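You operate a simulated robot arm through the tools that you are given. There is no shell and no other tool. Be economical: measure what you need, move in short steps, check, and stop when the job is done.

You run a simulated robot arm. Do the job below in one go: nothing can be reset, and whatever is moved stays where it is left.

Task
Put the jar on the long bench top away in the flat tray. Press the wall zero button three times. Put the small bottle marked "22" from the long bench top on the silver steel dish and the small bottle labelled "26" on top of the red reel. Fetch the short cylinder that says "3" from the long bench top and stand it on the grey mat. Take the gas jar on the long bench top and put it away on the window bench top. Open the boxes drawer, put the box on the long bench top away in the inside of the boxes drawer and shut the drawer again. Put the cylinder on the table half by the side bench away on the wall bench top. Take the white carton and leave it on the wall bench top. Press the mute button three times. Open the tips drawer, put the white roll from the wall bench top in the inside of the tips drawer, then shut the drawer. The order is free. Set down upright: jar, small bottle, short cylinder, gas jar, box, cylinder.

It is judged by the outcome, as a careful person would: the job done as asked, and still so three seconds after it is handed in. It fails if anything else is knocked over, pushed out of place, dropped, spilled or broken.

Robot
A 6-joint arm with a two-finger gripper on a trunk, on a base that drives. Base frame: it is fixed to the floor where the robot stands at the start and does not move with it; the origin is under the middle of the robot, x ahead of it, y to its left, z up; the surface under the hand at the start is at about z = 850. Units: mm, degrees, N and s.
Its first joint turns from -166.0 to 166.0 degrees. Places, roughly: box [1000, 3750, 1000]; boxes drawer [-700, 9500, 500]; cylinder [-1250, 7500, 1000]; flat tray (13x25 cm) [-2140, 1480, 860]; gas jar [1000, 4500, 1000]; grey mat [700, 6300, 900]; inside of the boxes drawer [-700, 9500, 500]; inside of the tips drawer [800, 7500, 600]; jar [1000, 0, 1000]; mute button [300, 9300, 800]; red reel (6x6x4 cm) [900, 3900, 900]; roll [750, 7500, 1000]; short cylinder [750, 4500, 750]; small bottle [750, 3250, 1000]; steel dish (10x10x3 cm) [700, 3400, 900]; tips drawer [700, 7500, 700]; wall bench top [900, 7000, 800]; wall zero button [800, 2900, 1100]; white carton [-2000, 9750, 750]; window bench top [-700, -3400, 800]. Payload 2.54 kg.
The tool frame sits at the grasp point between the pads (the TCP): z along the fingers, y along the line on which they close. The tips reach 30 mm beyond it. Largest opening 116 mm; the body of the gripper starts 95 mm behind the TCP.
Orientation is told as [roll, pitch, yaw] about the base's x, y, z axes, in that order, counted from this pose: with the fingers straight down and closing along the base's y, the tool's x points along the base's -x, its y along +y and its z along -z.

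Tools
- The arm moves only by the tool move_arm. Its argument "increments" is a list of rows, each a list of 6 numbers: the shift along the tool's x, y, z in units of 250 mm (1.0 is 250 mm), then the turn, a rotation vector about the tool's x, y, z in units of 180 degrees (1.0 is 180 degrees). In form: [[tx, ty, tz, ax, ay, az], ...]. A call has 1 to 8 rows; each row is the pose to reach, as a shift and turn from the pose commanded when the call began, along the tool's axes at that moment. "grip" is the opening, from 0 (shut) to 1 (fully open), set as the call begins (left out, the last holds). A call with a number of a shift or a turn outside -1 to 1 is refused whole. Rows are played at 5 a second. More than 50 mm and 8.6 degrees between two rows, or a gripper value outside its range, and nothing of the call is played. A pose out of reach is approached as far as the arm can. The call stops where the force on the tool passes 40 N (or 10 N more than at its start, if that is more) or the arm is blocked; 0.2 s more then pass. The fingers move at their own pace (about 72 mm/s each) and stop on an object; they squeeze with about 22 N. The grip force told is the motor's: it shows also when the fingers shut on nothing. Time passes only in rows, and 0.2 s behind the last, so rows that repeat a pose let the fingers close. The reply holds the time, the measured pose of the TCP, the force on the tool along the base axes, the opening and the grip force, in the units named above and with some noise, with the torque about the TCP (base axes, N m) and any sound that the robot's microphone picked up, and new pictures: "pictures" is both (left out), scene, wrist or none.
- Cameras (640 x 400 px; columns grow to the right, rows downward): "scene" is now at [-22.2, 127.5, 1433.4]; the picture's right is [-0.22, -0.98, 0.00], its down [-0.29, 0.06, -0.96] and it looks along [0.93, -0.21, -0.29] (base axes); focal length 283 px, centre (320, 200). "wrist" rides on the gripper at [69, -15, -122] in the tool frame; the picture's right is [0.21, 0.98, 0.00], its down [-0.83, 0.18, -0.53] and it looks along [-0.52, 0.11, 0.85] (tool axes); focal length 251 px, centre (320, 200). There is no depth. A picture from a camera that has moved, and an enlarged one, comes with that camera's place and axes in the base frame and with its lens. The place of the scene camera against the robot may be out by one fixed shift of up to 12 mm in any direction.
- steer(legs): drives the robot by 1 to 6 legs, each [ahead, left, turn to the left] in mm, mm and degrees, along the robot's own axes; the way and the turn of a leg run together, so that a leg with both is an arc; at most 1500 mm and 180 degrees a leg. The arm and the cameras ride along, it lands a little off, and it stops where it bumps. It gives what a move gives, and a new picture of the scene camera.
- turn_head(pan, tilt): turns the head with the scene camera to pan (to the left, within 120 degrees either way) and tilt (down, from -29 to 69), counted from straight ahead of the robot. It gives what a move gives, and a new picture of the scene camera.
- inspect(camera, box): a new picture of the part [left, top, right, bottom] of that camera's present view, enlarged. No time passes.
- finish_job(): hands the job in; it is judged then, once.

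Work in short steps. Places have to be worked out from the pictures, the camera data and where the tool is seen: move nearer, look again, correct. Check each grasp and each placing, and mend what went wrong. You have 567 turns and 360 pictures in all, those below and enlarged ones among them. Open the gripper and draw the arm clear of the work before you hand the job in, unless the task says otherwise; then end with one line.

The tools are called after "Request:" as a command line: name --pt "numbers of a row" for each row, then --argument value for the rest, lists and objects as JSON in quotes. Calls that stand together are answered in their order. move_arm: Moves the arm, as the interface text tells. Its arguments: {"type":"object","properties":{"increments":{"type":"array","items":{"type":"array","items":{"type":"number"}}},"grip":{"type":"number"},"pictures":{"type":"string","enum":["both","scene","wrist","none"]}},"required":["increments"]} The other tools are called the same way: steer (legs) drives the base; turn_head (pan, tilt) turns the head that bears the scene camera; inspect (camera, box) takes an enlarged picture of a part of a camera's view; finish_job () hands the job in.

At the start:

```text
time: 0.0
eef_pos: [675.7, -54.2, 1161.8]
tcp_rot: [0.1, 0.0, 0.1]
ft_force: [0.2, 0.6, -0.9]
ft_torque: [0.02, -0.06, 0.0]
gripper_width: 115.8
grip_force: 0.1
robot x, y, heading: [-1.4, 0.8, -0.0]
head pan, tilt: [-12.6, 17.0]
```

scene: 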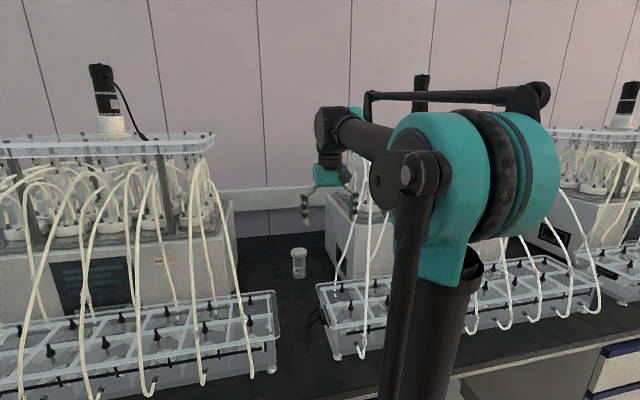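
wrist: 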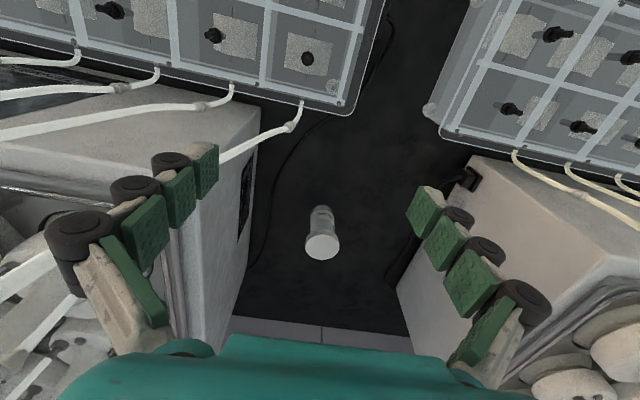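

The jar appears at about (905, 0), with its lid at about z 950. I'll move above it and look again.

Request:
move_arm --pt "-0.18 0.045 0 0 0 0" --pt "-0.36 0.09 0 0 0 0" --pt "-0.54 0.135 0 0 0 0" --pt "-0.72 0.18 0 0 0 0" --pt "-0.9 0.22 0 0 0 0" --pt "-0.9 0.22 0.18 0 0 0" --pt "-0.9 0.22 0.36 0 0 0" --grip 1

```text
time: 1.6
eef_pos: [899.1, 2.0, 1074.4]
tcp_rot: [0.1, 0.0, 0.0]
ft_force: [0.3, 0.4, 0.0]
ft_torque: [0.0, -0.02, 0.02]
gripper_width: 115.7
grip_force: 0.1
robot x, y, heading: [0.9, 1.3, -0.1]
head pan, tilt: [-12.6, 17.0]
camera scene: at [-22.3, 127.5, 1433.4], right [-0.22, -0.98, 0.0], down [-0.29, 0.06, -0.96], along [0.93, -0.21, -0.29], focal length 283 px, centre (320, 200)
camera wrist: at [829.0, -13.9, 1194.9], right [-0.21, 0.98, 0.0], down [0.83, 0.18, 0.53], along [0.52, 0.11, -0.85], focal length 251 px, centre (320, 200)
```

scene: 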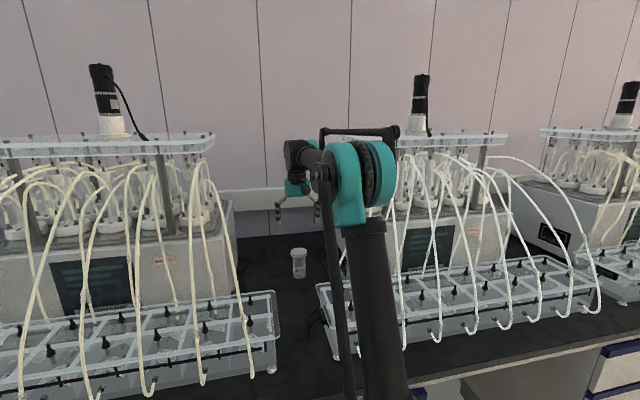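
wrist: 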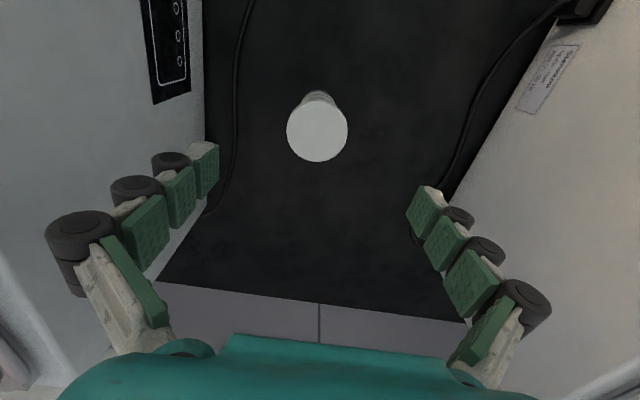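

The two views put the jar at (900, -2) with its lid at z 954. I'll lower the open fingers around it.

Request:
move_arm --pt "0 -0.008 0.16 0 0 0" --pt "0 -0.012 0.32 0 0 0" --pt "0 -0.014 0.48 0 0 0" --pt "0 -0.014 0.628 0 0 0" --pictures "wrist"

Request:
move_arm --pt "0 0 0 0 0 0" --pt "0 0 0 0 0 0" --pt "0 0 0 0 0 0" --pt "0 0 0 0 0 0" --grip 0 --pictures "wrist"

```text
time: 2.6
eef_pos: [899.5, -3.1, 915.2]
tcp_rot: [-0.1, 0.0, 0.0]
ft_force: [1.0, -0.3, 0.6]
ft_torque: [0.0, -0.01, -0.02]
gripper_width: 116.0
grip_force: 0.1
robot x, y, heading: [1.3, -4.3, 0.2]
head pan, tilt: [-12.6, 17.0]
camera wrist: at [829.7, -19.1, 1035.5], right [-0.21, 0.98, 0.0], down [0.83, 0.18, 0.53], along [0.52, 0.11, -0.85], focal length 251 px, centre (320, 200)
```

wrist: 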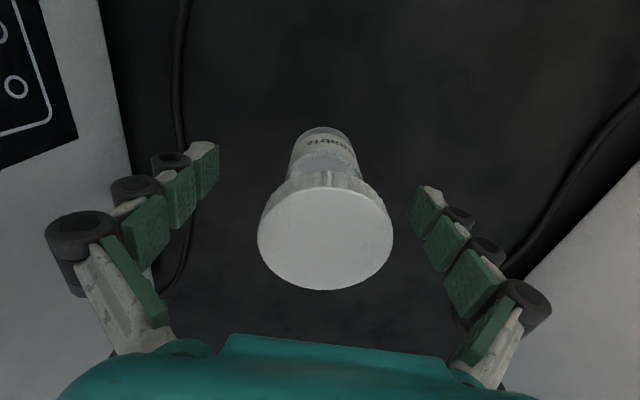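

```text
time: 3.6
eef_pos: [901.0, -2.9, 914.2]
tcp_rot: [0.1, 0.0, 0.0]
ft_force: [-0.3, -0.3, 2.8]
ft_torque: [-0.03, -0.02, -0.01]
gripper_width: 55.0
grip_force: 22.0
robot x, y, heading: [0.5, 0.5, -0.1]
head pan, tilt: [-12.6, 17.0]
camera wrist: at [830.0, -19.0, 1035.8], right [-0.21, 0.98, 0.0], down [0.83, 0.18, 0.53], along [0.52, 0.11, -0.85], focal length 251 px, centre (320, 200)
```

wrist: 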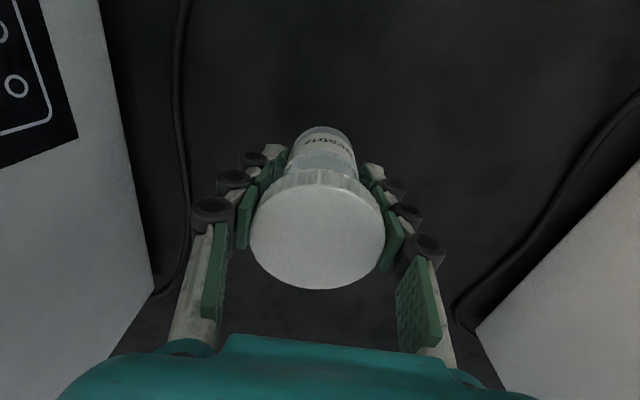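

The jar is gripped at 55 mm. I'll lift it and draw it back to the carry pose.

Request:
move_arm --pt "0 0 -0.19 0 0 0" --pt "0 0 -0.38 0 0 0" --pt "0 0 -0.57 0 0 0" --pt "0 0 -0.76 0 0 0" --pt "0 0 -0.95 0 0 0" --pt "0.19 -0.04 -0.95 0 0 0" --pt "0.38 -0.08 -0.95 0 0 0" --pt "0.57 -0.12 -0.95 0 0 0" --pictures "none"

Request:
move_arm --pt "0.19 -0.04 0 0 0 0" --pt "0.38 -0.06 0 0 0 0" --pt "0.57 -0.06 0 0 0 0" --pictures "wrist"

Request:
turn_head --pan 115 --tilt 17

```text
time: 5.4
eef_pos: [758.7, -33.8, 1151.6]
tcp_rot: [0.1, 0.0, 0.0]
ft_force: [0.4, -0.6, -3.1]
ft_torque: [0.0, 0.09, -0.02]
gripper_width: 55.0
grip_force: 22.4
robot x, y, heading: [-0.4, -0.6, -0.1]
head pan, tilt: [-12.6, 17.0]
```

```text
time: 6.2
eef_pos: [615.4, -46.9, 1151.8]
tcp_rot: [0.0, 0.0, 0.0]
ft_force: [0.6, -0.1, -2.2]
ft_torque: [0.01, 0.06, 0.01]
gripper_width: 55.0
grip_force: 22.3
robot x, y, heading: [-2.0, -0.2, -0.0]
head pan, tilt: [-12.6, 17.0]
camera wrist: at [545.7, -63.2, 1272.6], right [-0.21, 0.98, 0.0], down [0.83, 0.18, 0.53], along [0.52, 0.11, -0.85], focal length 251 px, centre (320, 200)
```

wrist: 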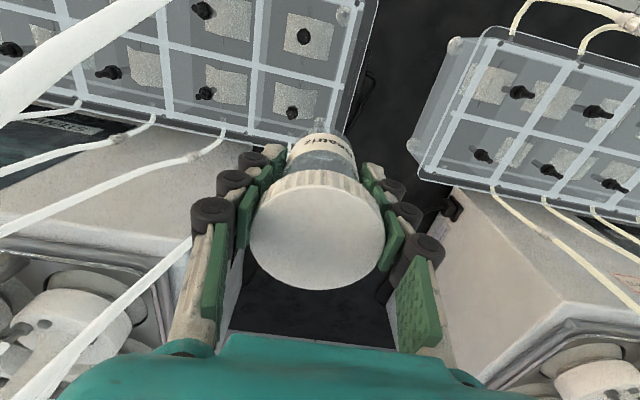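

```text
time: 8.3
eef_pos: [615.6, -47.9, 1151.7]
tcp_rot: [0.0, 0.0, 0.0]
ft_force: [0.2, -0.5, -0.9]
ft_torque: [0.01, 0.02, -0.02]
gripper_width: 55.1
grip_force: 21.6
robot x, y, heading: [-1.4, -0.8, 0.2]
head pan, tilt: [115.0, 17.0]
camera scene: at [-152.7, 232.5, 1433.4], right [0.91, 0.42, 0.0], down [0.12, -0.27, -0.96], along [-0.4, 0.87, -0.29], focal length 283 px, centre (320, 200)
```

scene: 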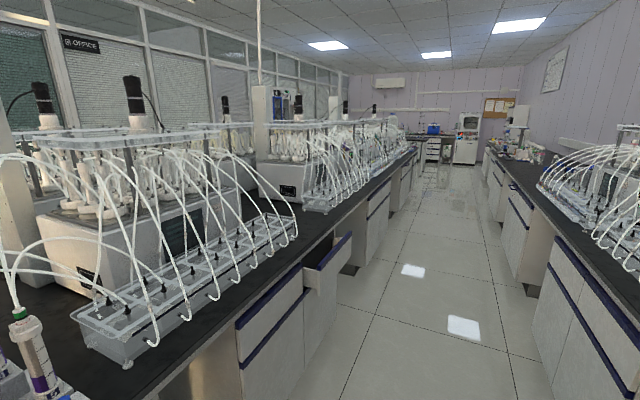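

The aisle runs along +y, with the long bench on the right and an island on the left. I'll look the other way before planning a route.

Request:
turn_head --pan -115 --tilt 17

Request:
turn_head --pan 120 --tilt 40

```text
time: 11.6
eef_pos: [616.5, -47.8, 1151.7]
tcp_rot: [0.0, 0.0, -0.1]
ft_force: [0.0, -0.5, -1.7]
ft_torque: [0.0, 0.0, 0.02]
gripper_width: 55.1
grip_force: 22.1
robot x, y, heading: [-1.8, -2.6, -0.1]
head pan, tilt: [-115.0, 17.0]
camera scene: at [-152.7, 63.2, 1433.4], right [-0.91, 0.42, 0.0], down [0.12, 0.27, -0.96], along [-0.4, -0.87, -0.29], focal length 283 px, centre (320, 200)
```

scene: 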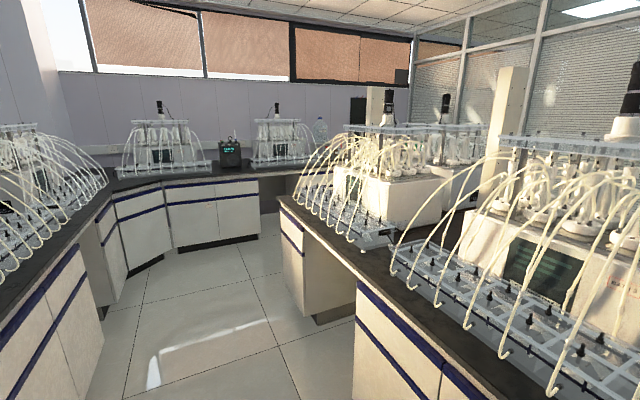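

```text
time: 14.9
eef_pos: [616.0, -49.1, 1153.0]
tcp_rot: [0.0, 0.1, 0.0]
ft_force: [-0.3, -0.4, -0.8]
ft_torque: [-0.01, 0.04, 0.0]
gripper_width: 54.8
grip_force: 22.4
robot x, y, heading: [2.5, -2.7, -0.0]
head pan, tilt: [120.0, 40.0]
camera scene: at [-155.8, 221.5, 1397.1], right [0.87, 0.5, 0.0], down [0.32, -0.56, -0.77], along [-0.38, 0.66, -0.64], focal length 283 px, centre (320, 200)
```

scene: 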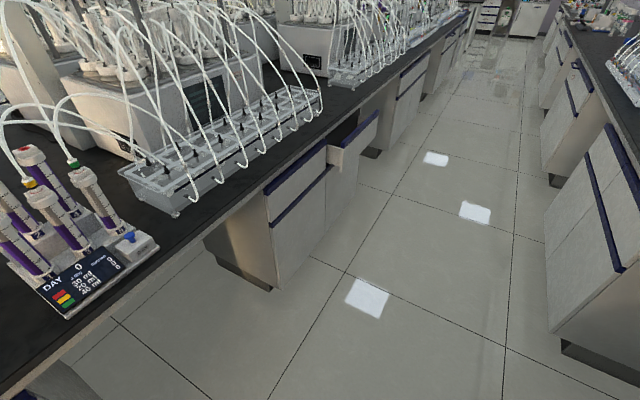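

The island ends near y ≈ -1920, leaving about a 1 m gap to the window bench, so I can probably get round that way. I'll tuck the arm in, turn right and go look.

Request:
move_arm --pt "0.18 0.05 0 0 0 0" --pt "0.36 0.1 0 0 0 0" --pt "0.54 0.15 0 0 0 0" --pt "0.7 0.19 0 0 0 0" --pictures "none"

Request:
steer --legs '[[-130, 0, 0], [0, 0, -90]]'

Request:
turn_head --pan 0 --tilt 25

```text
time: 15.9
eef_pos: [441.0, -1.3, 1153.5]
tcp_rot: [0.0, -0.1, 0.0]
ft_force: [0.1, 0.0, -1.5]
ft_torque: [0.02, 0.03, -0.02]
gripper_width: 54.8
grip_force: 21.9
robot x, y, heading: [-1.4, 1.1, 0.2]
head pan, tilt: [120.0, 40.0]
```

```text
time: 20.9
eef_pos: [-119.1, -441.2, 1152.4]
tcp_rot: [0.0, 0.0, -88.2]
ft_force: [0.2, -0.2, -0.9]
ft_torque: [0.01, 0.02, -0.02]
gripper_width: 55.0
grip_force: 22.0
robot x, y, heading: [-129.7, -2.3, -88.2]
head pan, tilt: [120.0, 40.0]
camera scene: at [94.0, 167.2, 1397.1], right [0.53, -0.85, 0.0], down [-0.55, -0.34, -0.77], along [0.65, 0.4, -0.64], focal length 283 px, centre (320, 200)
```

scene: 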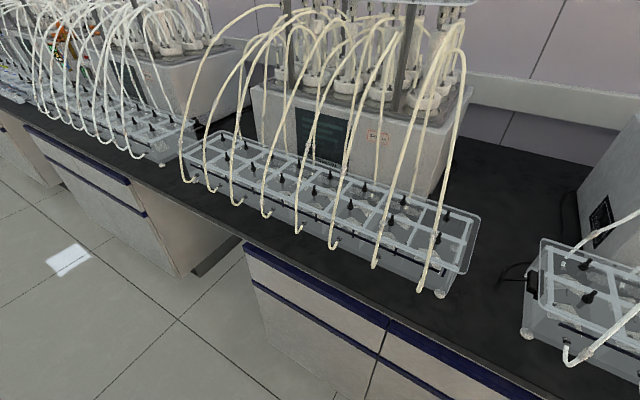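

```text
time: 22.9
eef_pos: [-119.8, -440.8, 1153.3]
tcp_rot: [0.0, 0.0, -88.3]
ft_force: [0.1, -0.2, -1.3]
ft_torque: [-0.02, 0.06, 0.0]
gripper_width: 54.9
grip_force: 21.8
robot x, y, heading: [-134.0, -0.4, -88.3]
head pan, tilt: [0.0, 25.0]
camera scene: at [24.6, 30.3, 1420.4], right [-1.0, -0.03, 0.0], down [-0.01, 0.42, -0.91], along [0.03, -0.91, -0.42], focal length 283 px, centre (320, 200)
```

scene: 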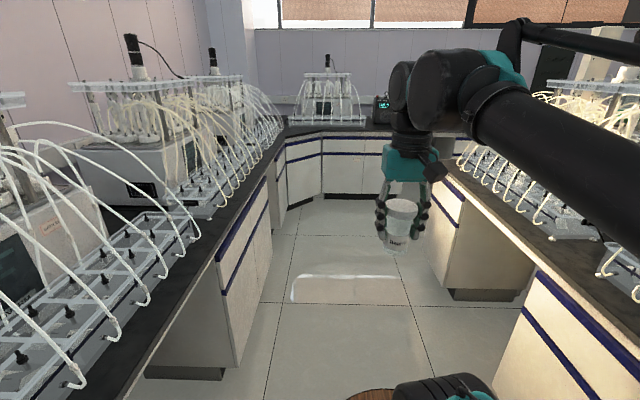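

The way ahead is clear. I'll drive to y≈-2400 and look right along the end gap.

Request:
steer --legs '[[1200, 0, -1.7], [1180, 0, 0]]'

Request:
turn_head --pan -90 --tilt 20

```text
time: 34.7
eef_pos: [-102.9, -2831.0, 1152.6]
tcp_rot: [0.0, 0.0, -89.2]
ft_force: [-0.9, 1.5, -1.1]
ft_torque: [0.0, 0.01, -0.01]
gripper_width: 54.7
grip_force: 22.5
robot x, y, heading: [-107.7, -2389.0, -89.1]
head pan, tilt: [0.0, 25.0]
camera scene: at [49.2, -2363.1, 1420.4], right [-1.0, -0.01, 0.0], down [-0.01, 0.42, -0.91], along [0.01, -0.91, -0.42], focal length 283 px, centre (320, 200)
```

scene: 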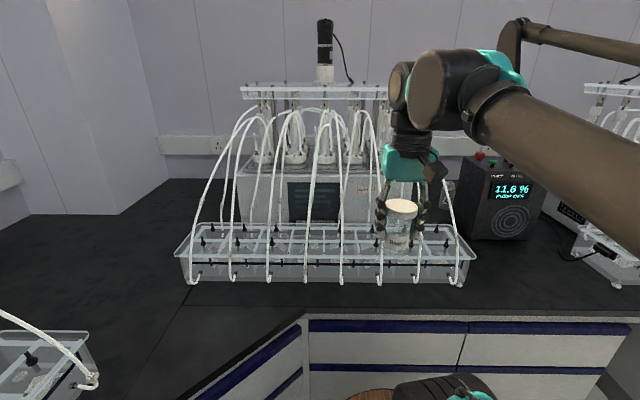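

```text
time: 36.3
eef_pos: [-102.7, -2832.5, 1152.7]
tcp_rot: [0.0, 0.0, -89.2]
ft_force: [-0.4, -0.1, -1.2]
ft_torque: [0.05, -0.02, -0.03]
gripper_width: 54.8
grip_force: 22.1
robot x, y, heading: [-104.8, -2387.7, -89.0]
head pan, tilt: [-90.0, 20.0]
camera scene: at [-45.2, -2272.4, 1428.5], right [-0.01, 1.0, 0.0], down [0.34, 0.01, -0.94], along [-0.94, -0.01, -0.34], focal length 283 px, centre (320, 200)
```

scene: 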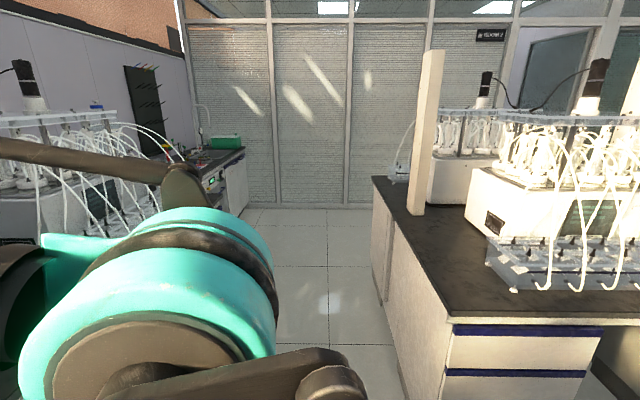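

The gap leads to a wide far aisle running from x≈-2080 to -3670. I'll turn right, drive through to x≈-2800, turn right again and look along it.

Request:
steer --legs '[[0, 0, -91], [1350, 0, 0], [1350, 0, 0], [0, 0, -90]]'

Request:
turn_head --pan 0 --tilt 25

```text
time: 57.0
eef_pos: [-2800.1, -1973.6, 1153.3]
tcp_rot: [-0.1, 0.0, 92.4]
ft_force: [-0.6, -0.2, -1.3]
ft_torque: [-0.01, -0.02, 0.01]
gripper_width: 54.6
grip_force: 22.3
robot x, y, heading: [-2787.7, -2413.0, 92.4]
head pan, tilt: [-90.0, 20.0]
camera scene: at [-2829.4, -2538.4, 1428.5], right [0.04, -1.0, 0.0], down [-0.34, -0.01, -0.94], along [0.94, 0.04, -0.34], focal length 283 px, centre (320, 200)
```

scene: 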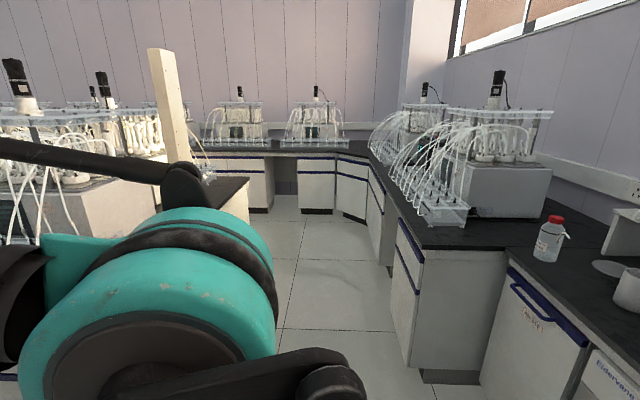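

```text
time: 58.6
eef_pos: [-2799.4, -1973.1, 1152.6]
tcp_rot: [0.0, 0.0, 92.4]
ft_force: [-0.2, 0.2, -1.4]
ft_torque: [0.0, 0.02, 0.03]
gripper_width: 55.0
grip_force: 21.6
robot x, y, heading: [-2783.0, -2414.9, 92.4]
head pan, tilt: [0.0, 25.0]
camera scene: at [-2926.2, -2450.3, 1420.4], right [1.0, 0.04, 0.0], down [0.02, -0.42, -0.91], along [-0.04, 0.91, -0.42], focal length 283 px, centre (320, 200)
```

scene: 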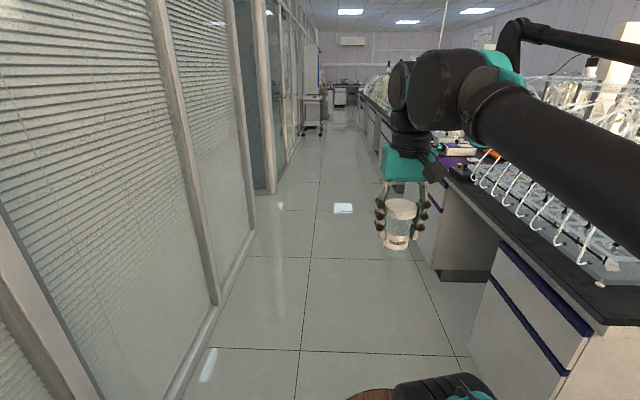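

The far aisle is clear. I'll drive along it to y≈1450 and turn to face the island.

Request:
steer --legs '[[0, 0, -2.4], [1290, 0, 0], [1290, 0, 0], [1290, 0, 0], [0, 0, -90]]'

```text
time: 81.7
eef_pos: [-2432.4, 1471.2, 1152.6]
tcp_rot: [0.0, -0.1, -1.0]
ft_force: [0.3, 0.3, -1.5]
ft_torque: [0.02, 0.0, 0.01]
gripper_width: 54.5
grip_force: 21.6
robot x, y, heading: [-2874.3, 1479.9, -0.7]
head pan, tilt: [0.0, 25.0]
camera scene: at [-2891.6, 1627.7, 1420.4], right [-0.02, -1.0, 0.0], down [-0.42, 0.01, -0.91], along [0.91, -0.02, -0.42], focal length 283 px, centre (320, 200)
```

scene: 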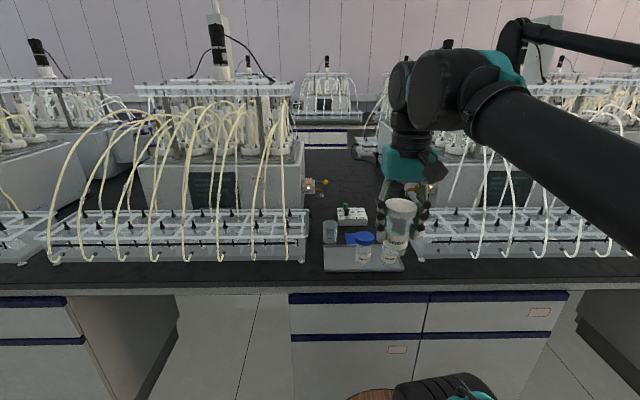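

The flat tray is just ahead, with some items around it. I'll zoom in.

Request:
inspect --camera "scene" --box '[280, 160, 440, 290]'

Request:
inspect --camera "wrist" --box '[0, 0, 640, 400]'

```text
3.08 times, centred on (360, 225) of scene
camera zoom: at [-2891.6, 1627.7, 1420.4], right [-0.02, -1.0, 0.0], down [-0.42, 0.01, -0.91], along [0.91, -0.02, -0.42], focal length 870 px, centre (197, 123)
```

zoom: 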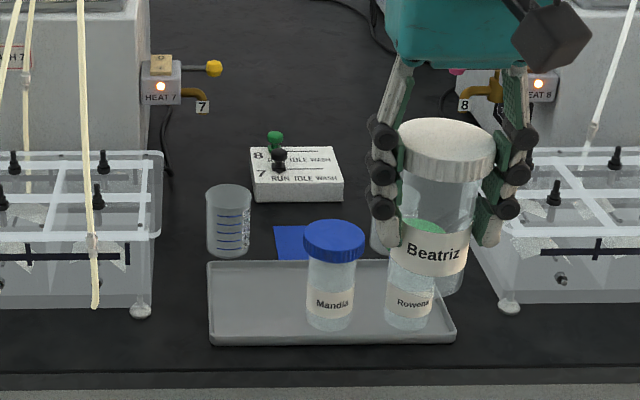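

```text
1.00 times, centred on (320, 200) of wrist (not enlarged: the box is as wide or as high as the picture)
camera zoom: at [-2502.9, 1455.7, 1274.1], right [-0.2, 0.98, 0.0], down [0.83, 0.17, 0.53], along [0.52, 0.11, -0.85], focal length 251 px, centre (320, 200)
```

zoom: 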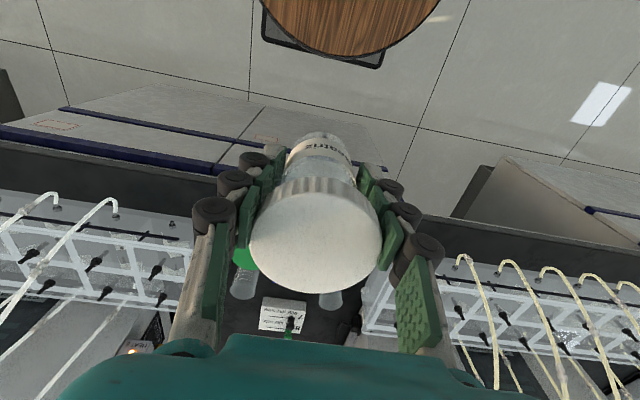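

The tray spans about x -2192..-2058 and y 1354..1599, with two jars on its right half. I'll move over the free left part at (-2125, 1555).

Request:
move_arm --pt "-0.176 0.047 0 0 0 0" --pt "-0.352 0.095 0 0 0 0" --pt "-0.528 0.143 0 0 0 0" --pt "-0.704 0.191 0 0 0 0" --pt "-0.88 0.239 0 0 0 0" --pt "-0.99 0.287 0 0 0 0" --pt "-0.99 0.31 0 0 0 0" --pictures "none"

Request:
move_arm --pt "-0.17 0.04 0.0 0 0 0" --pt "-0.25 0.045 0.1 0 0 0" --pt "-0.25 0.045 0.28 0 0 0"

```text
time: 83.3
eef_pos: [-2182.9, 1542.1, 1151.8]
tcp_rot: [0.0, 0.0, -0.9]
ft_force: [-0.2, 0.2, -1.2]
ft_torque: [0.01, -0.03, 0.0]
gripper_width: 54.5
grip_force: 21.7
robot x, y, heading: [-2870.2, 1481.8, -0.9]
head pan, tilt: [0.0, 25.0]
```

```text
time: 84.1
eef_pos: [-2122.1, 1552.1, 1083.2]
tcp_rot: [0.0, 0.0, -1.0]
ft_force: [0.4, -0.5, -1.1]
ft_torque: [0.01, 0.0, 0.0]
gripper_width: 54.7
grip_force: 22.2
robot x, y, heading: [-2873.7, 1477.9, -0.9]
head pan, tilt: [0.0, 25.0]
camera scene: at [-2891.7, 1627.7, 1420.4], right [-0.02, -1.0, 0.0], down [-0.42, 0.01, -0.91], along [0.91, -0.02, -0.42], focal length 283 px, centre (320, 200)
camera wrist: at [-2191.7, 1538.6, 1204.4], right [-0.2, 0.98, 0.0], down [0.83, 0.17, 0.53], along [0.52, 0.11, -0.85], focal length 251 px, centre (320, 200)
```

scene: 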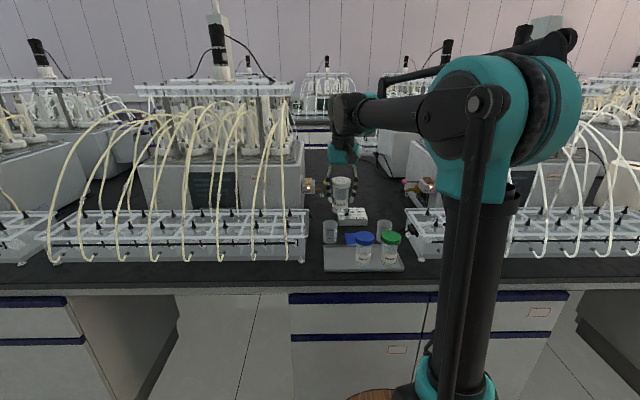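
wrist: 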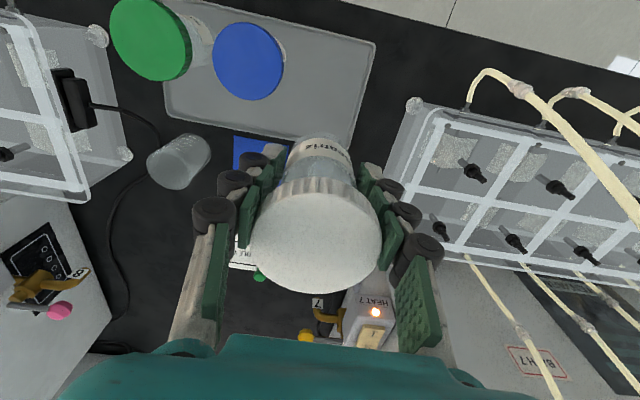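

The wrist view puts the tray at x -2205..-2075 and y up to 1600, with the blue lid's edge at y≈1511. I'll lower at (-2140, 1557).

Request:
move_arm --pt "0.072 0.02 0.1 0 0 0" --pt "0.072 0.02 0.28 0 0 0" --pt "0.072 0.02 0.46 0 0 0" --pt "0.072 0.02 0.6 0 0 0"

```text
time: 85.1
eef_pos: [-2139.4, 1556.9, 932.7]
tcp_rot: [0.0, 0.0, -1.0]
ft_force: [-0.1, -0.4, -1.3]
ft_torque: [0.0, 0.01, -0.02]
gripper_width: 54.5
grip_force: 21.9
robot x, y, heading: [-2870.9, 1480.4, -1.2]
head pan, tilt: [0.0, 25.0]
camera scene: at [-2891.7, 1627.7, 1420.4], right [-0.02, -1.0, 0.0], down [-0.42, 0.01, -0.91], along [0.91, -0.02, -0.42], focal length 283 px, centre (320, 200)
camera wrist: at [-2209.3, 1542.6, 1054.2], right [-0.2, 0.98, 0.0], down [0.83, 0.17, 0.53], along [0.52, 0.11, -0.85], focal length 251 px, centre (320, 200)
```

scene: 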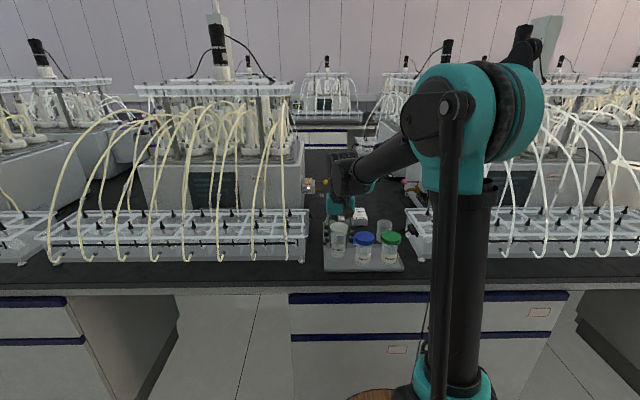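
wrist: 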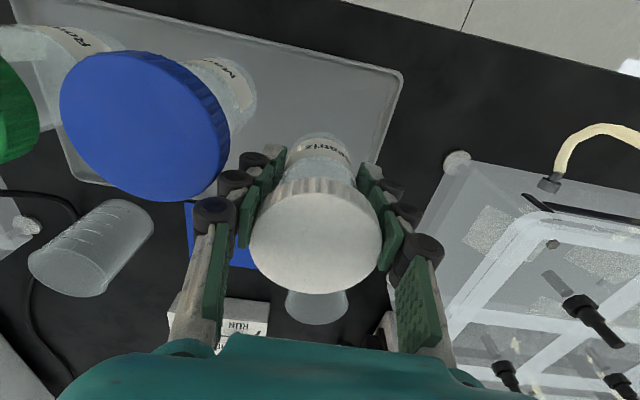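

Clear on both sides. I'll lower in small steps until the force rises.

Request:
move_arm --pt "0 0 0.012 0 0 0" --pt "0 0 0.024 0 0 0" --pt "0 0 0.03 0 0 0" --pictures "none"

```text
time: 85.9
eef_pos: [-2138.7, 1558.8, 925.8]
tcp_rot: [0.0, 0.0, -1.0]
ft_force: [-0.2, 0.9, -1.4]
ft_torque: [0.0, 0.0, 0.05]
gripper_width: 54.0
grip_force: 22.0
robot x, y, heading: [-2871.8, 1480.2, -1.0]
head pan, tilt: [0.0, 25.0]
```

Request:
move_arm --pt "0 0 0.006 0 0 0" --pt "0 0 0.012 0 0 0" --pt "0 0 0.018 0 0 0" --pictures "none"

```text
time: 86.7
eef_pos: [-2139.0, 1558.8, 921.6]
tcp_rot: [0.1, 0.1, -1.0]
ft_force: [0.1, -0.1, -0.7]
ft_torque: [0.03, -0.01, 0.0]
gripper_width: 54.5
grip_force: 21.7
robot x, y, heading: [-2873.3, 1476.2, -1.1]
head pan, tilt: [0.0, 25.0]
```

Request:
move_arm --pt "0 0 0.006 0 0 0" --pt "0 0 0.012 0 0 0" --pt "0 0 0.018 0 0 0" --pictures "none"

```text
time: 87.5
eef_pos: [-2138.0, 1558.4, 916.7]
tcp_rot: [0.0, 0.0, -0.9]
ft_force: [1.8, 4.0, 20.6]
ft_torque: [-0.13, -0.11, 0.07]
gripper_width: 54.5
grip_force: 21.3
robot x, y, heading: [-2872.1, 1479.0, -1.1]
head pan, tilt: [0.0, 25.0]
```

Contact at 20 N, so the jar is seated. I'll open a little and rise.

Request:
move_arm --pt "0 0 0 0 0 0" --pt "0 0 0 0 0 0" --pt "0 0 -0.03 0 0 0" --pt "0 0 -0.1 0 0 0" --pt "0 0 -0.28 0 0 0" --pt "0 0 -0.46 0 0 0" --pt "0 0 -0.64 0 0 0" --pt "0 0 -0.82 0 0 0" --grip 0.585

```text
time: 89.3
eef_pos: [-2137.0, 1560.2, 1122.8]
tcp_rot: [-0.1, 0.1, -0.9]
ft_force: [0.2, 0.1, -0.4]
ft_torque: [0.0, 0.02, 0.04]
gripper_width: 68.0
grip_force: 0.1
robot x, y, heading: [-2868.4, 1479.9, -1.0]
head pan, tilt: [0.0, 25.0]
camera scene: at [-2891.5, 1627.7, 1420.4], right [-0.02, -1.0, 0.0], down [-0.42, 0.01, -0.91], along [0.91, -0.02, -0.42], focal length 283 px, centre (320, 200)
camera wrist: at [-2207.8, 1546.1, 1244.4], right [-0.2, 0.98, 0.0], down [0.83, 0.17, 0.53], along [0.52, 0.11, -0.85], focal length 251 px, centre (320, 200)
```

scene: 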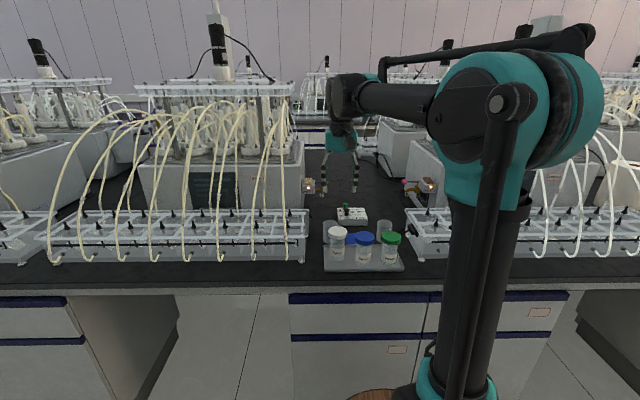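
wrist: 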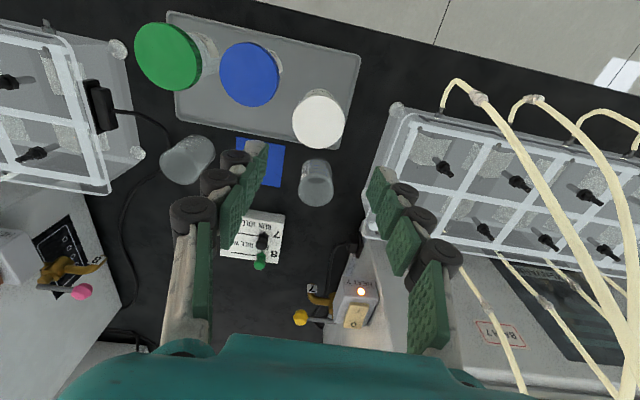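

The jar stands in the tray. I'll retract, turn towards +y and look down this aisle for the far-end jobs.

Request:
move_arm --pt "0 0 -0.14 0 0 0" --pt "0.18 -0.05 -0.14 0 0 0" --pt "0.36 -0.1 -0.14 0 0 0" --pt "0.54 -0.15 -0.14 0 0 0" --pt "0.72 -0.2 -0.14 0 0 0" --pt "0.9 -0.25 -0.14 0 0 0" --pt "1.0 -0.3 -0.14 0 0 0" --pictures "none"

Request:
move_arm --pt "0.17 -0.04 0 0 0 0" --pictures "none"

Request:
steer --legs '[[0, 0, 91], [1500, 0, 0], [1500, 0, 0]]'

```text
time: 90.9
eef_pos: [-2389.2, 1489.8, 1156.8]
tcp_rot: [0.0, 0.0, -0.9]
ft_force: [0.3, 0.3, 0.5]
ft_torque: [0.03, 0.04, -0.02]
gripper_width: 68.0
grip_force: 0.1
robot x, y, heading: [-2872.6, 1478.6, -1.1]
head pan, tilt: [0.0, 25.0]
```

```text
time: 91.3
eef_pos: [-2431.6, 1479.9, 1155.8]
tcp_rot: [0.0, 0.0, -0.9]
ft_force: [1.5, -0.3, -0.5]
ft_torque: [0.0, 0.02, -0.04]
gripper_width: 67.8
grip_force: 0.1
robot x, y, heading: [-2876.3, 1480.7, -0.9]
head pan, tilt: [0.0, 25.0]
```

```text
time: 109.5
eef_pos: [-2801.5, 4912.1, 1156.9]
tcp_rot: [0.0, 0.0, 87.9]
ft_force: [-0.4, 0.6, -0.2]
ft_torque: [0.02, -0.03, -0.02]
gripper_width: 67.8
grip_force: 0.2
robot x, y, heading: [-2810.4, 4472.6, 87.9]
head pan, tilt: [0.0, 25.0]
camera scene: at [-2953.5, 4447.0, 1420.4], right [1.0, -0.04, 0.0], down [-0.02, -0.42, -0.91], along [0.03, 0.91, -0.42], focal length 283 px, centre (320, 200)
```

scene: 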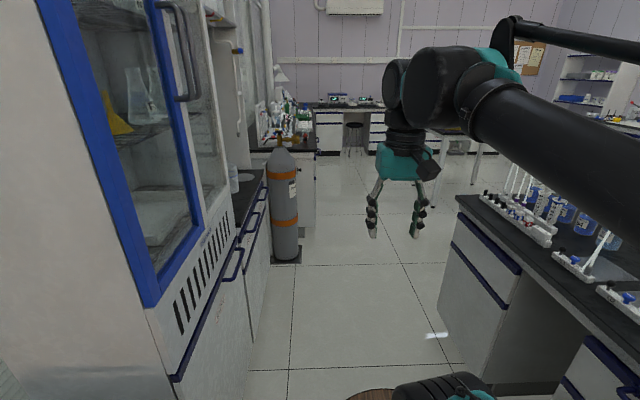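

The way is open beyond a gas cylinder on the left floor. I'll advance to y≈6100 and look again.

Request:
steer --legs '[[0, 0, 2.1], [820, -80, 0], [820, 0, 0]]'

Request:
turn_head --pan -45 --tilt 18

```text
time: 118.2
eef_pos: [-2761.6, 6545.1, 1155.8]
tcp_rot: [-0.1, 0.0, 90.9]
ft_force: [-1.5, -0.1, 0.2]
ft_torque: [-0.02, -0.03, -0.03]
gripper_width: 67.9
grip_force: 0.1
robot x, y, heading: [-2744.5, 6104.4, 90.8]
head pan, tilt: [0.0, 25.0]
camera scene: at [-2888.8, 6072.1, 1420.4], right [1.0, 0.02, 0.0], down [0.01, -0.42, -0.91], along [-0.01, 0.91, -0.42], focal length 283 px, centre (320, 200)
```

scene: 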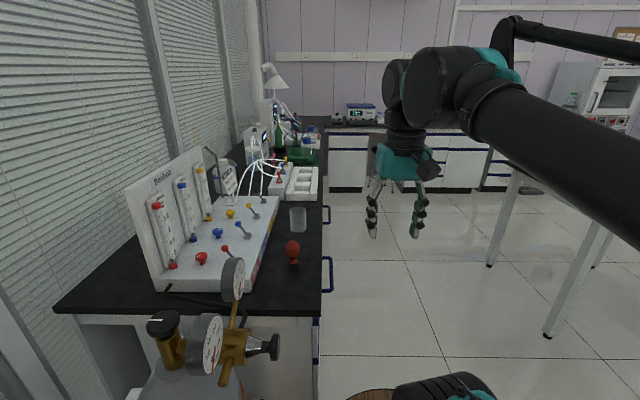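

```text
time: 119.4
eef_pos: [-2760.0, 6545.6, 1155.7]
tcp_rot: [0.0, -0.1, 90.9]
ft_force: [-0.3, 0.2, -0.5]
ft_torque: [0.02, 0.02, 0.0]
gripper_width: 68.0
grip_force: 0.0
robot x, y, heading: [-2746.4, 6105.0, 91.0]
head pan, tilt: [-45.0, 18.0]
camera scene: at [-2822.5, 6047.1, 1431.8], right [0.72, -0.7, 0.0], down [-0.22, -0.22, -0.95], along [0.66, 0.68, -0.31], focal length 283 px, centre (320, 200)
```

scene: 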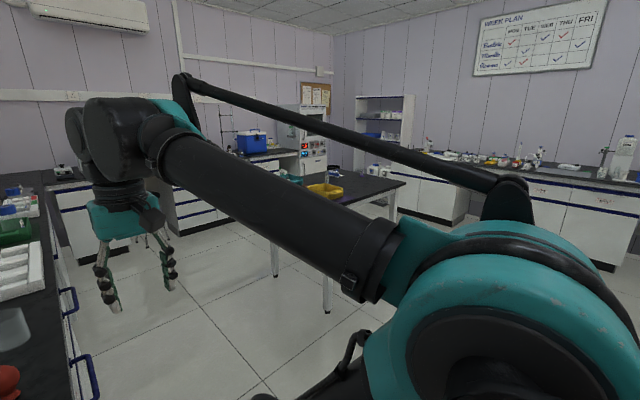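

A table stands to the right (edge x≈-1590, y 7230–7970), with far-wall benches beyond. I'll drive up beside it and face it.

Request:
steer --legs '[[700, -250, -1], [700, -250, 0], [0, 0, -90]]'

Request:
turn_head --pan 0 --tilt 20

```text
time: 121.1
eef_pos: [-2713.0, 6687.9, 1157.3]
tcp_rot: [0.0, -0.2, 91.5]
ft_force: [0.3, 0.0, -0.9]
ft_torque: [-0.03, 0.02, 0.03]
gripper_width: 68.0
grip_force: 0.0
robot x, y, heading: [-2691.9, 6246.1, 91.3]
head pan, tilt: [-45.0, 18.0]
stopped in leg 1: the robot was blocked; the commanded pose is now the measured one
camera scene: at [-2769.2, 6187.9, 1431.8], right [0.72, -0.69, 0.0], down [-0.21, -0.22, -0.95], along [0.66, 0.69, -0.31], focal length 283 px, centre (320, 200)
```

scene: 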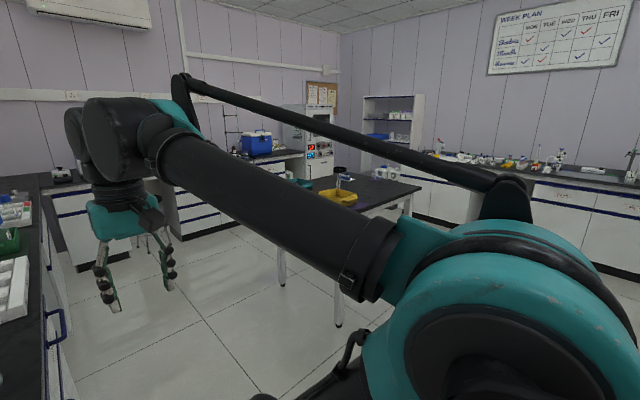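

```text
time: 122.2
eef_pos: [-2712.7, 6688.6, 1156.4]
tcp_rot: [0.0, -0.2, 91.4]
ft_force: [-0.1, -0.2, -0.4]
ft_torque: [0.02, 0.0, 0.02]
gripper_width: 67.9
grip_force: 0.0
robot x, y, heading: [-2691.6, 6245.6, 91.6]
head pan, tilt: [0.0, 20.0]
camera scene: at [-2835.8, 6213.4, 1428.5], right [1.0, 0.02, 0.0], down [0.01, -0.34, -0.94], along [-0.02, 0.94, -0.34], focal length 283 px, centre (320, 200)
```

scene: 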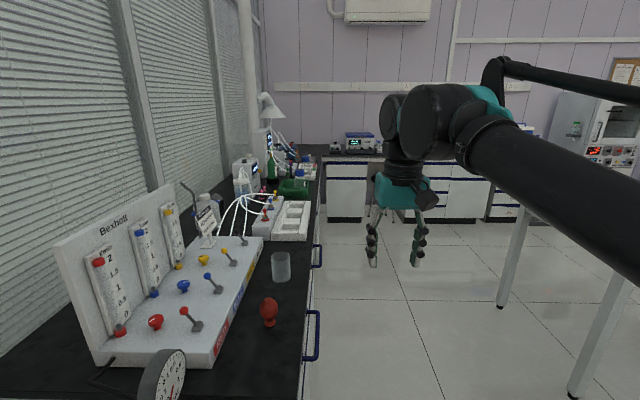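

The base bumped into something low. I'll look down around the base.

Request:
turn_head --pan -60 --tilt 60

Request:
turn_head --pan 20 --tilt 62

```text
time: 123.5
eef_pos: [-2712.1, 6689.3, 1155.0]
tcp_rot: [0.0, -0.1, 91.4]
ft_force: [0.6, -0.8, 0.3]
ft_torque: [-0.01, 0.0, -0.01]
gripper_width: 67.8
grip_force: 0.1
robot x, y, heading: [-2692.6, 6248.2, 91.6]
head pan, tilt: [-60.0, 60.0]
camera scene: at [-2776.7, 6155.1, 1370.4], right [0.52, -0.85, 0.0], down [-0.74, -0.45, -0.5], along [0.43, 0.26, -0.87], focal length 283 px, centre (320, 200)
```

scene: 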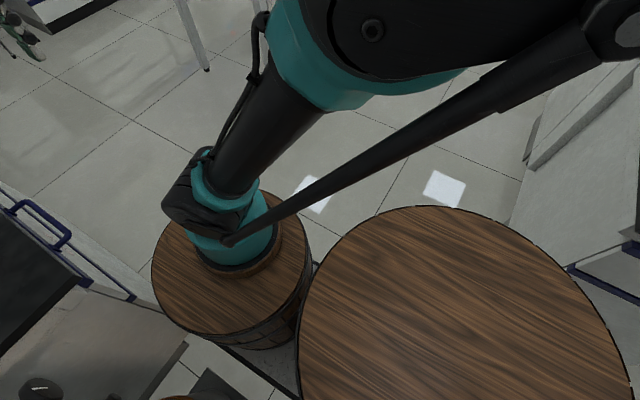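

```text
time: 125.0
eef_pos: [-2713.3, 6688.9, 1155.9]
tcp_rot: [0.1, -0.1, 91.5]
ft_force: [0.5, -0.1, 0.4]
ft_torque: [0.04, 0.01, 0.0]
gripper_width: 68.0
grip_force: 0.1
robot x, y, heading: [-2695.8, 6245.5, 91.2]
head pan, tilt: [20.0, 62.0]
camera scene: at [-2857.0, 6180.1, 1368.1], right [0.93, 0.37, 0.0], down [0.32, -0.82, -0.47], along [-0.17, 0.44, -0.88], focal length 283 px, centre (320, 200)
```

scene: 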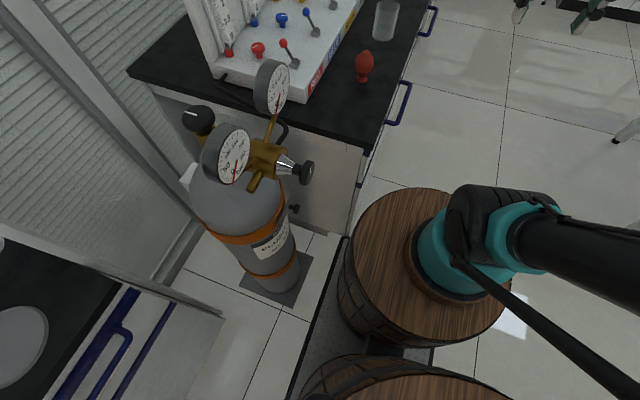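

The base plate's front-left corner (about 225 mm half width, 450 mm ahead) touched the side bench's corner. I'll strafe right first, then go forward.

Request:
steer --legs '[[-20, -300, 0], [660, -90, -1.3], [660, -90, 0], [0, 0, -90]]'

Request:
turn_head --pan 0 --tilt 20

```text
time: 137.5
eef_pos: [-1783.1, 7566.6, 1156.0]
tcp_rot: [0.0, -0.2, -0.5]
ft_force: [0.1, -0.4, -0.1]
ft_torque: [-0.01, -0.02, -0.02]
gripper_width: 67.8
grip_force: 0.0
robot x, y, heading: [-2227.3, 7563.6, -0.4]
head pan, tilt: [20.0, 62.0]
camera scene: at [-2277.2, 7733.2, 1368.1], right [0.33, -0.94, 0.0], down [-0.83, -0.29, -0.47], along [0.44, 0.16, -0.88], focal length 283 px, centre (320, 200)
```

scene: 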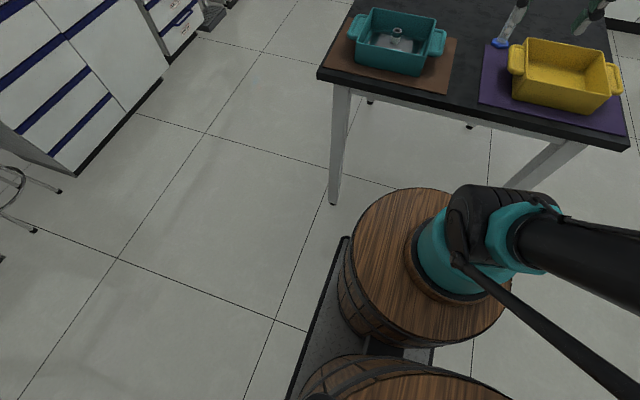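

```text
time: 138.6
eef_pos: [-1783.4, 7566.4, 1156.0]
tcp_rot: [0.0, -0.2, -0.7]
ft_force: [-0.8, -0.3, 0.3]
ft_torque: [0.0, 0.0, 0.03]
gripper_width: 68.1
grip_force: 0.1
robot x, y, heading: [-2227.0, 7565.7, -0.6]
head pan, tilt: [0.0, 20.0]
camera scene: at [-2244.8, 7710.8, 1428.4], right [-0.01, -1.0, 0.0], down [-0.34, 0.0, -0.94], along [0.94, -0.01, -0.34], focal length 283 px, centre (320, 200)
```

scene: 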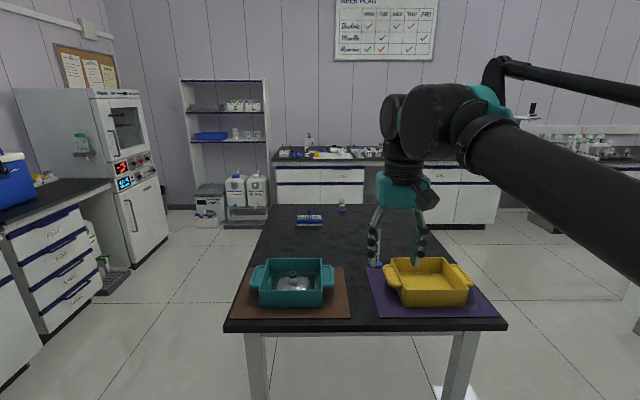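

A clear tube with a blue base stands behind the gripper. I'll zoom in to identify it.

Request:
inspect --camera "scene" --box '[220, 180, 500, 340]'

Request:
inspect --camera "wrist" --box '[0, 0, 640, 400]'

```text
2.29 times, centred on (360, 260) of scene
camera zoom: at [-2244.8, 7710.8, 1428.4], right [-0.01, -1.0, 0.0], down [-0.34, 0.0, -0.94], along [0.94, -0.01, -0.34], focal length 646 px, centre (229, 63)
```

zoom: 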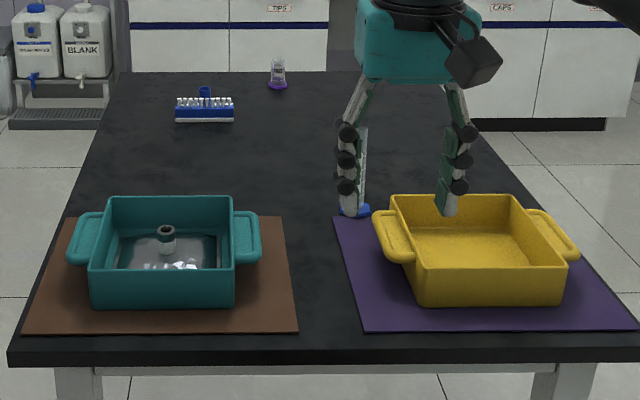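

```text
1.00 times, centred on (320, 200) of wrist (not enlarged: the box is as wide or as high as the picture)
camera zoom: at [-1854.4, 7551.4, 1276.9], right [-0.2, 0.98, 0.0], down [0.83, 0.17, 0.53], along [0.52, 0.11, -0.84], focal length 251 px, centre (320, 200)
```

zoom: 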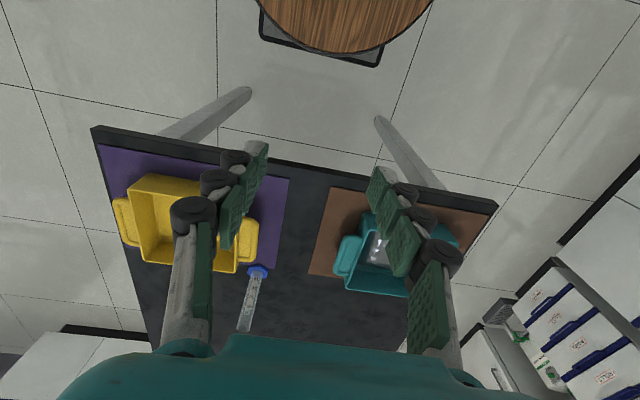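

The blue-based measuring cylinder is at roughly (-1365, 7497) on the near half. I'll shift the arm sideways to see its full height.

Request:
move_arm --pt "0 0.19 0 0 0 0" --pt "0 0.38 0 0 0 0" --pt "0 0.57 0 0 0 0" --pt "0 0.76 0 0 0 0"

Request:
inspect --camera "scene" --box '[300, 180, 460, 280]'

```text
time: 139.6
eef_pos: [-1781.5, 7757.4, 1155.7]
tcp_rot: [0.0, 0.0, -0.6]
ft_force: [0.0, -0.1, -0.3]
ft_torque: [0.04, -0.05, 0.0]
gripper_width: 67.9
grip_force: 0.1
robot x, y, heading: [-2225.1, 7561.8, -0.6]
head pan, tilt: [0.0, 20.0]
camera scene: at [-2245.0, 7710.5, 1428.6], right [-0.01, -1.0, 0.0], down [-0.34, 0.0, -0.94], along [0.94, -0.01, -0.34], focal length 283 px, centre (320, 200)
camera wrist: at [-1853.1, 7742.8, 1276.0], right [-0.2, 0.98, 0.0], down [0.83, 0.17, 0.54], along [0.52, 0.11, -0.84], focal length 251 px, centre (320, 200)
```

scene: 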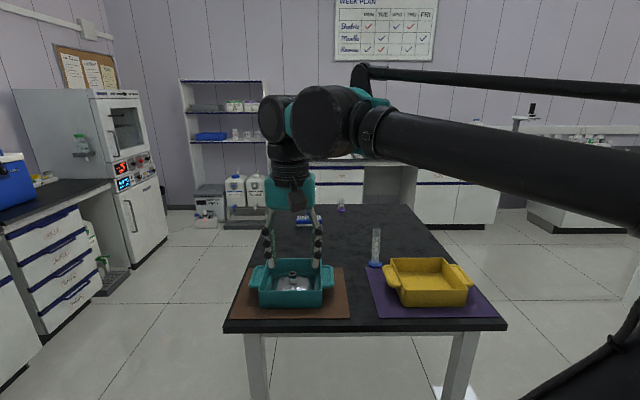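
wrist: 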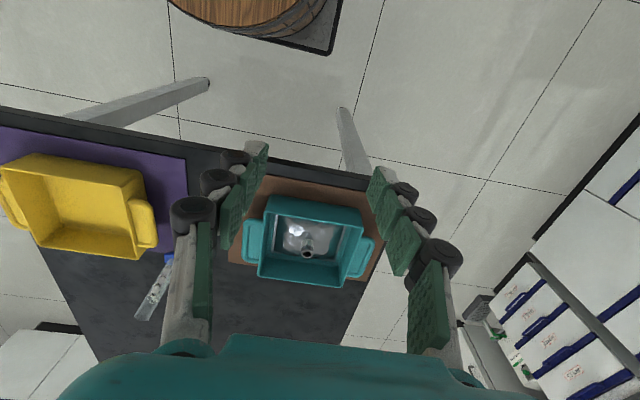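

```text
4.00 times, centred on (380, 230) of scene
camera zoom: at [-2245.0, 7710.5, 1428.6], right [-0.01, -1.0, 0.0], down [-0.34, 0.0, -0.94], along [0.94, -0.01, -0.34], focal length 1131 px, centre (80, 80)
```

zoom: 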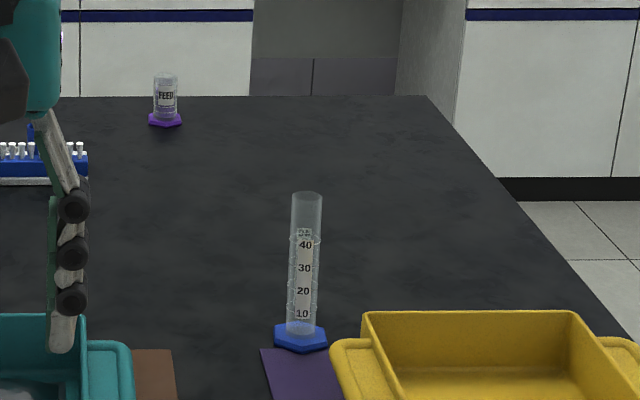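

Cylinder is at about (-1365, 7497), 148 mm tall, with a 27 mm tube. I'll move over it.

Request:
move_arm --pt "-0.15 -0.09 0 0 0 0" --pt "-0.3 -0.18 0 0 0 0" --pt "-0.45 -0.27 0 0 0 0" --pt "-0.6 -0.36 0 0 0 0" --pt "-0.75 -0.45 0 0 0 0" --pt "-0.9 -0.54 0 0 0 0" --pt "-1.0 -0.62 0 0 0 0" --pictures "none"

Request:
move_arm --pt "-0.15 -0.09 0 0 0 0" --pt "-0.3 -0.18 0 0 0 0" --pt "-0.45 -0.27 0 0 0 0" --pt "-0.6 -0.36 0.1 0 0 0" --pt "-0.664 -0.41 0.22 0 0 0"

```text
time: 141.2
eef_pos: [-1534.1, 7597.2, 1157.3]
tcp_rot: [-0.1, -0.1, -0.6]
ft_force: [0.1, -0.2, -0.6]
ft_torque: [0.0, -0.04, -0.04]
gripper_width: 68.0
grip_force: 0.1
robot x, y, heading: [-2225.4, 7563.9, -0.7]
head pan, tilt: [0.0, 20.0]
```

```text
refused: row 4 steps farther than a row can; nothing moved
```

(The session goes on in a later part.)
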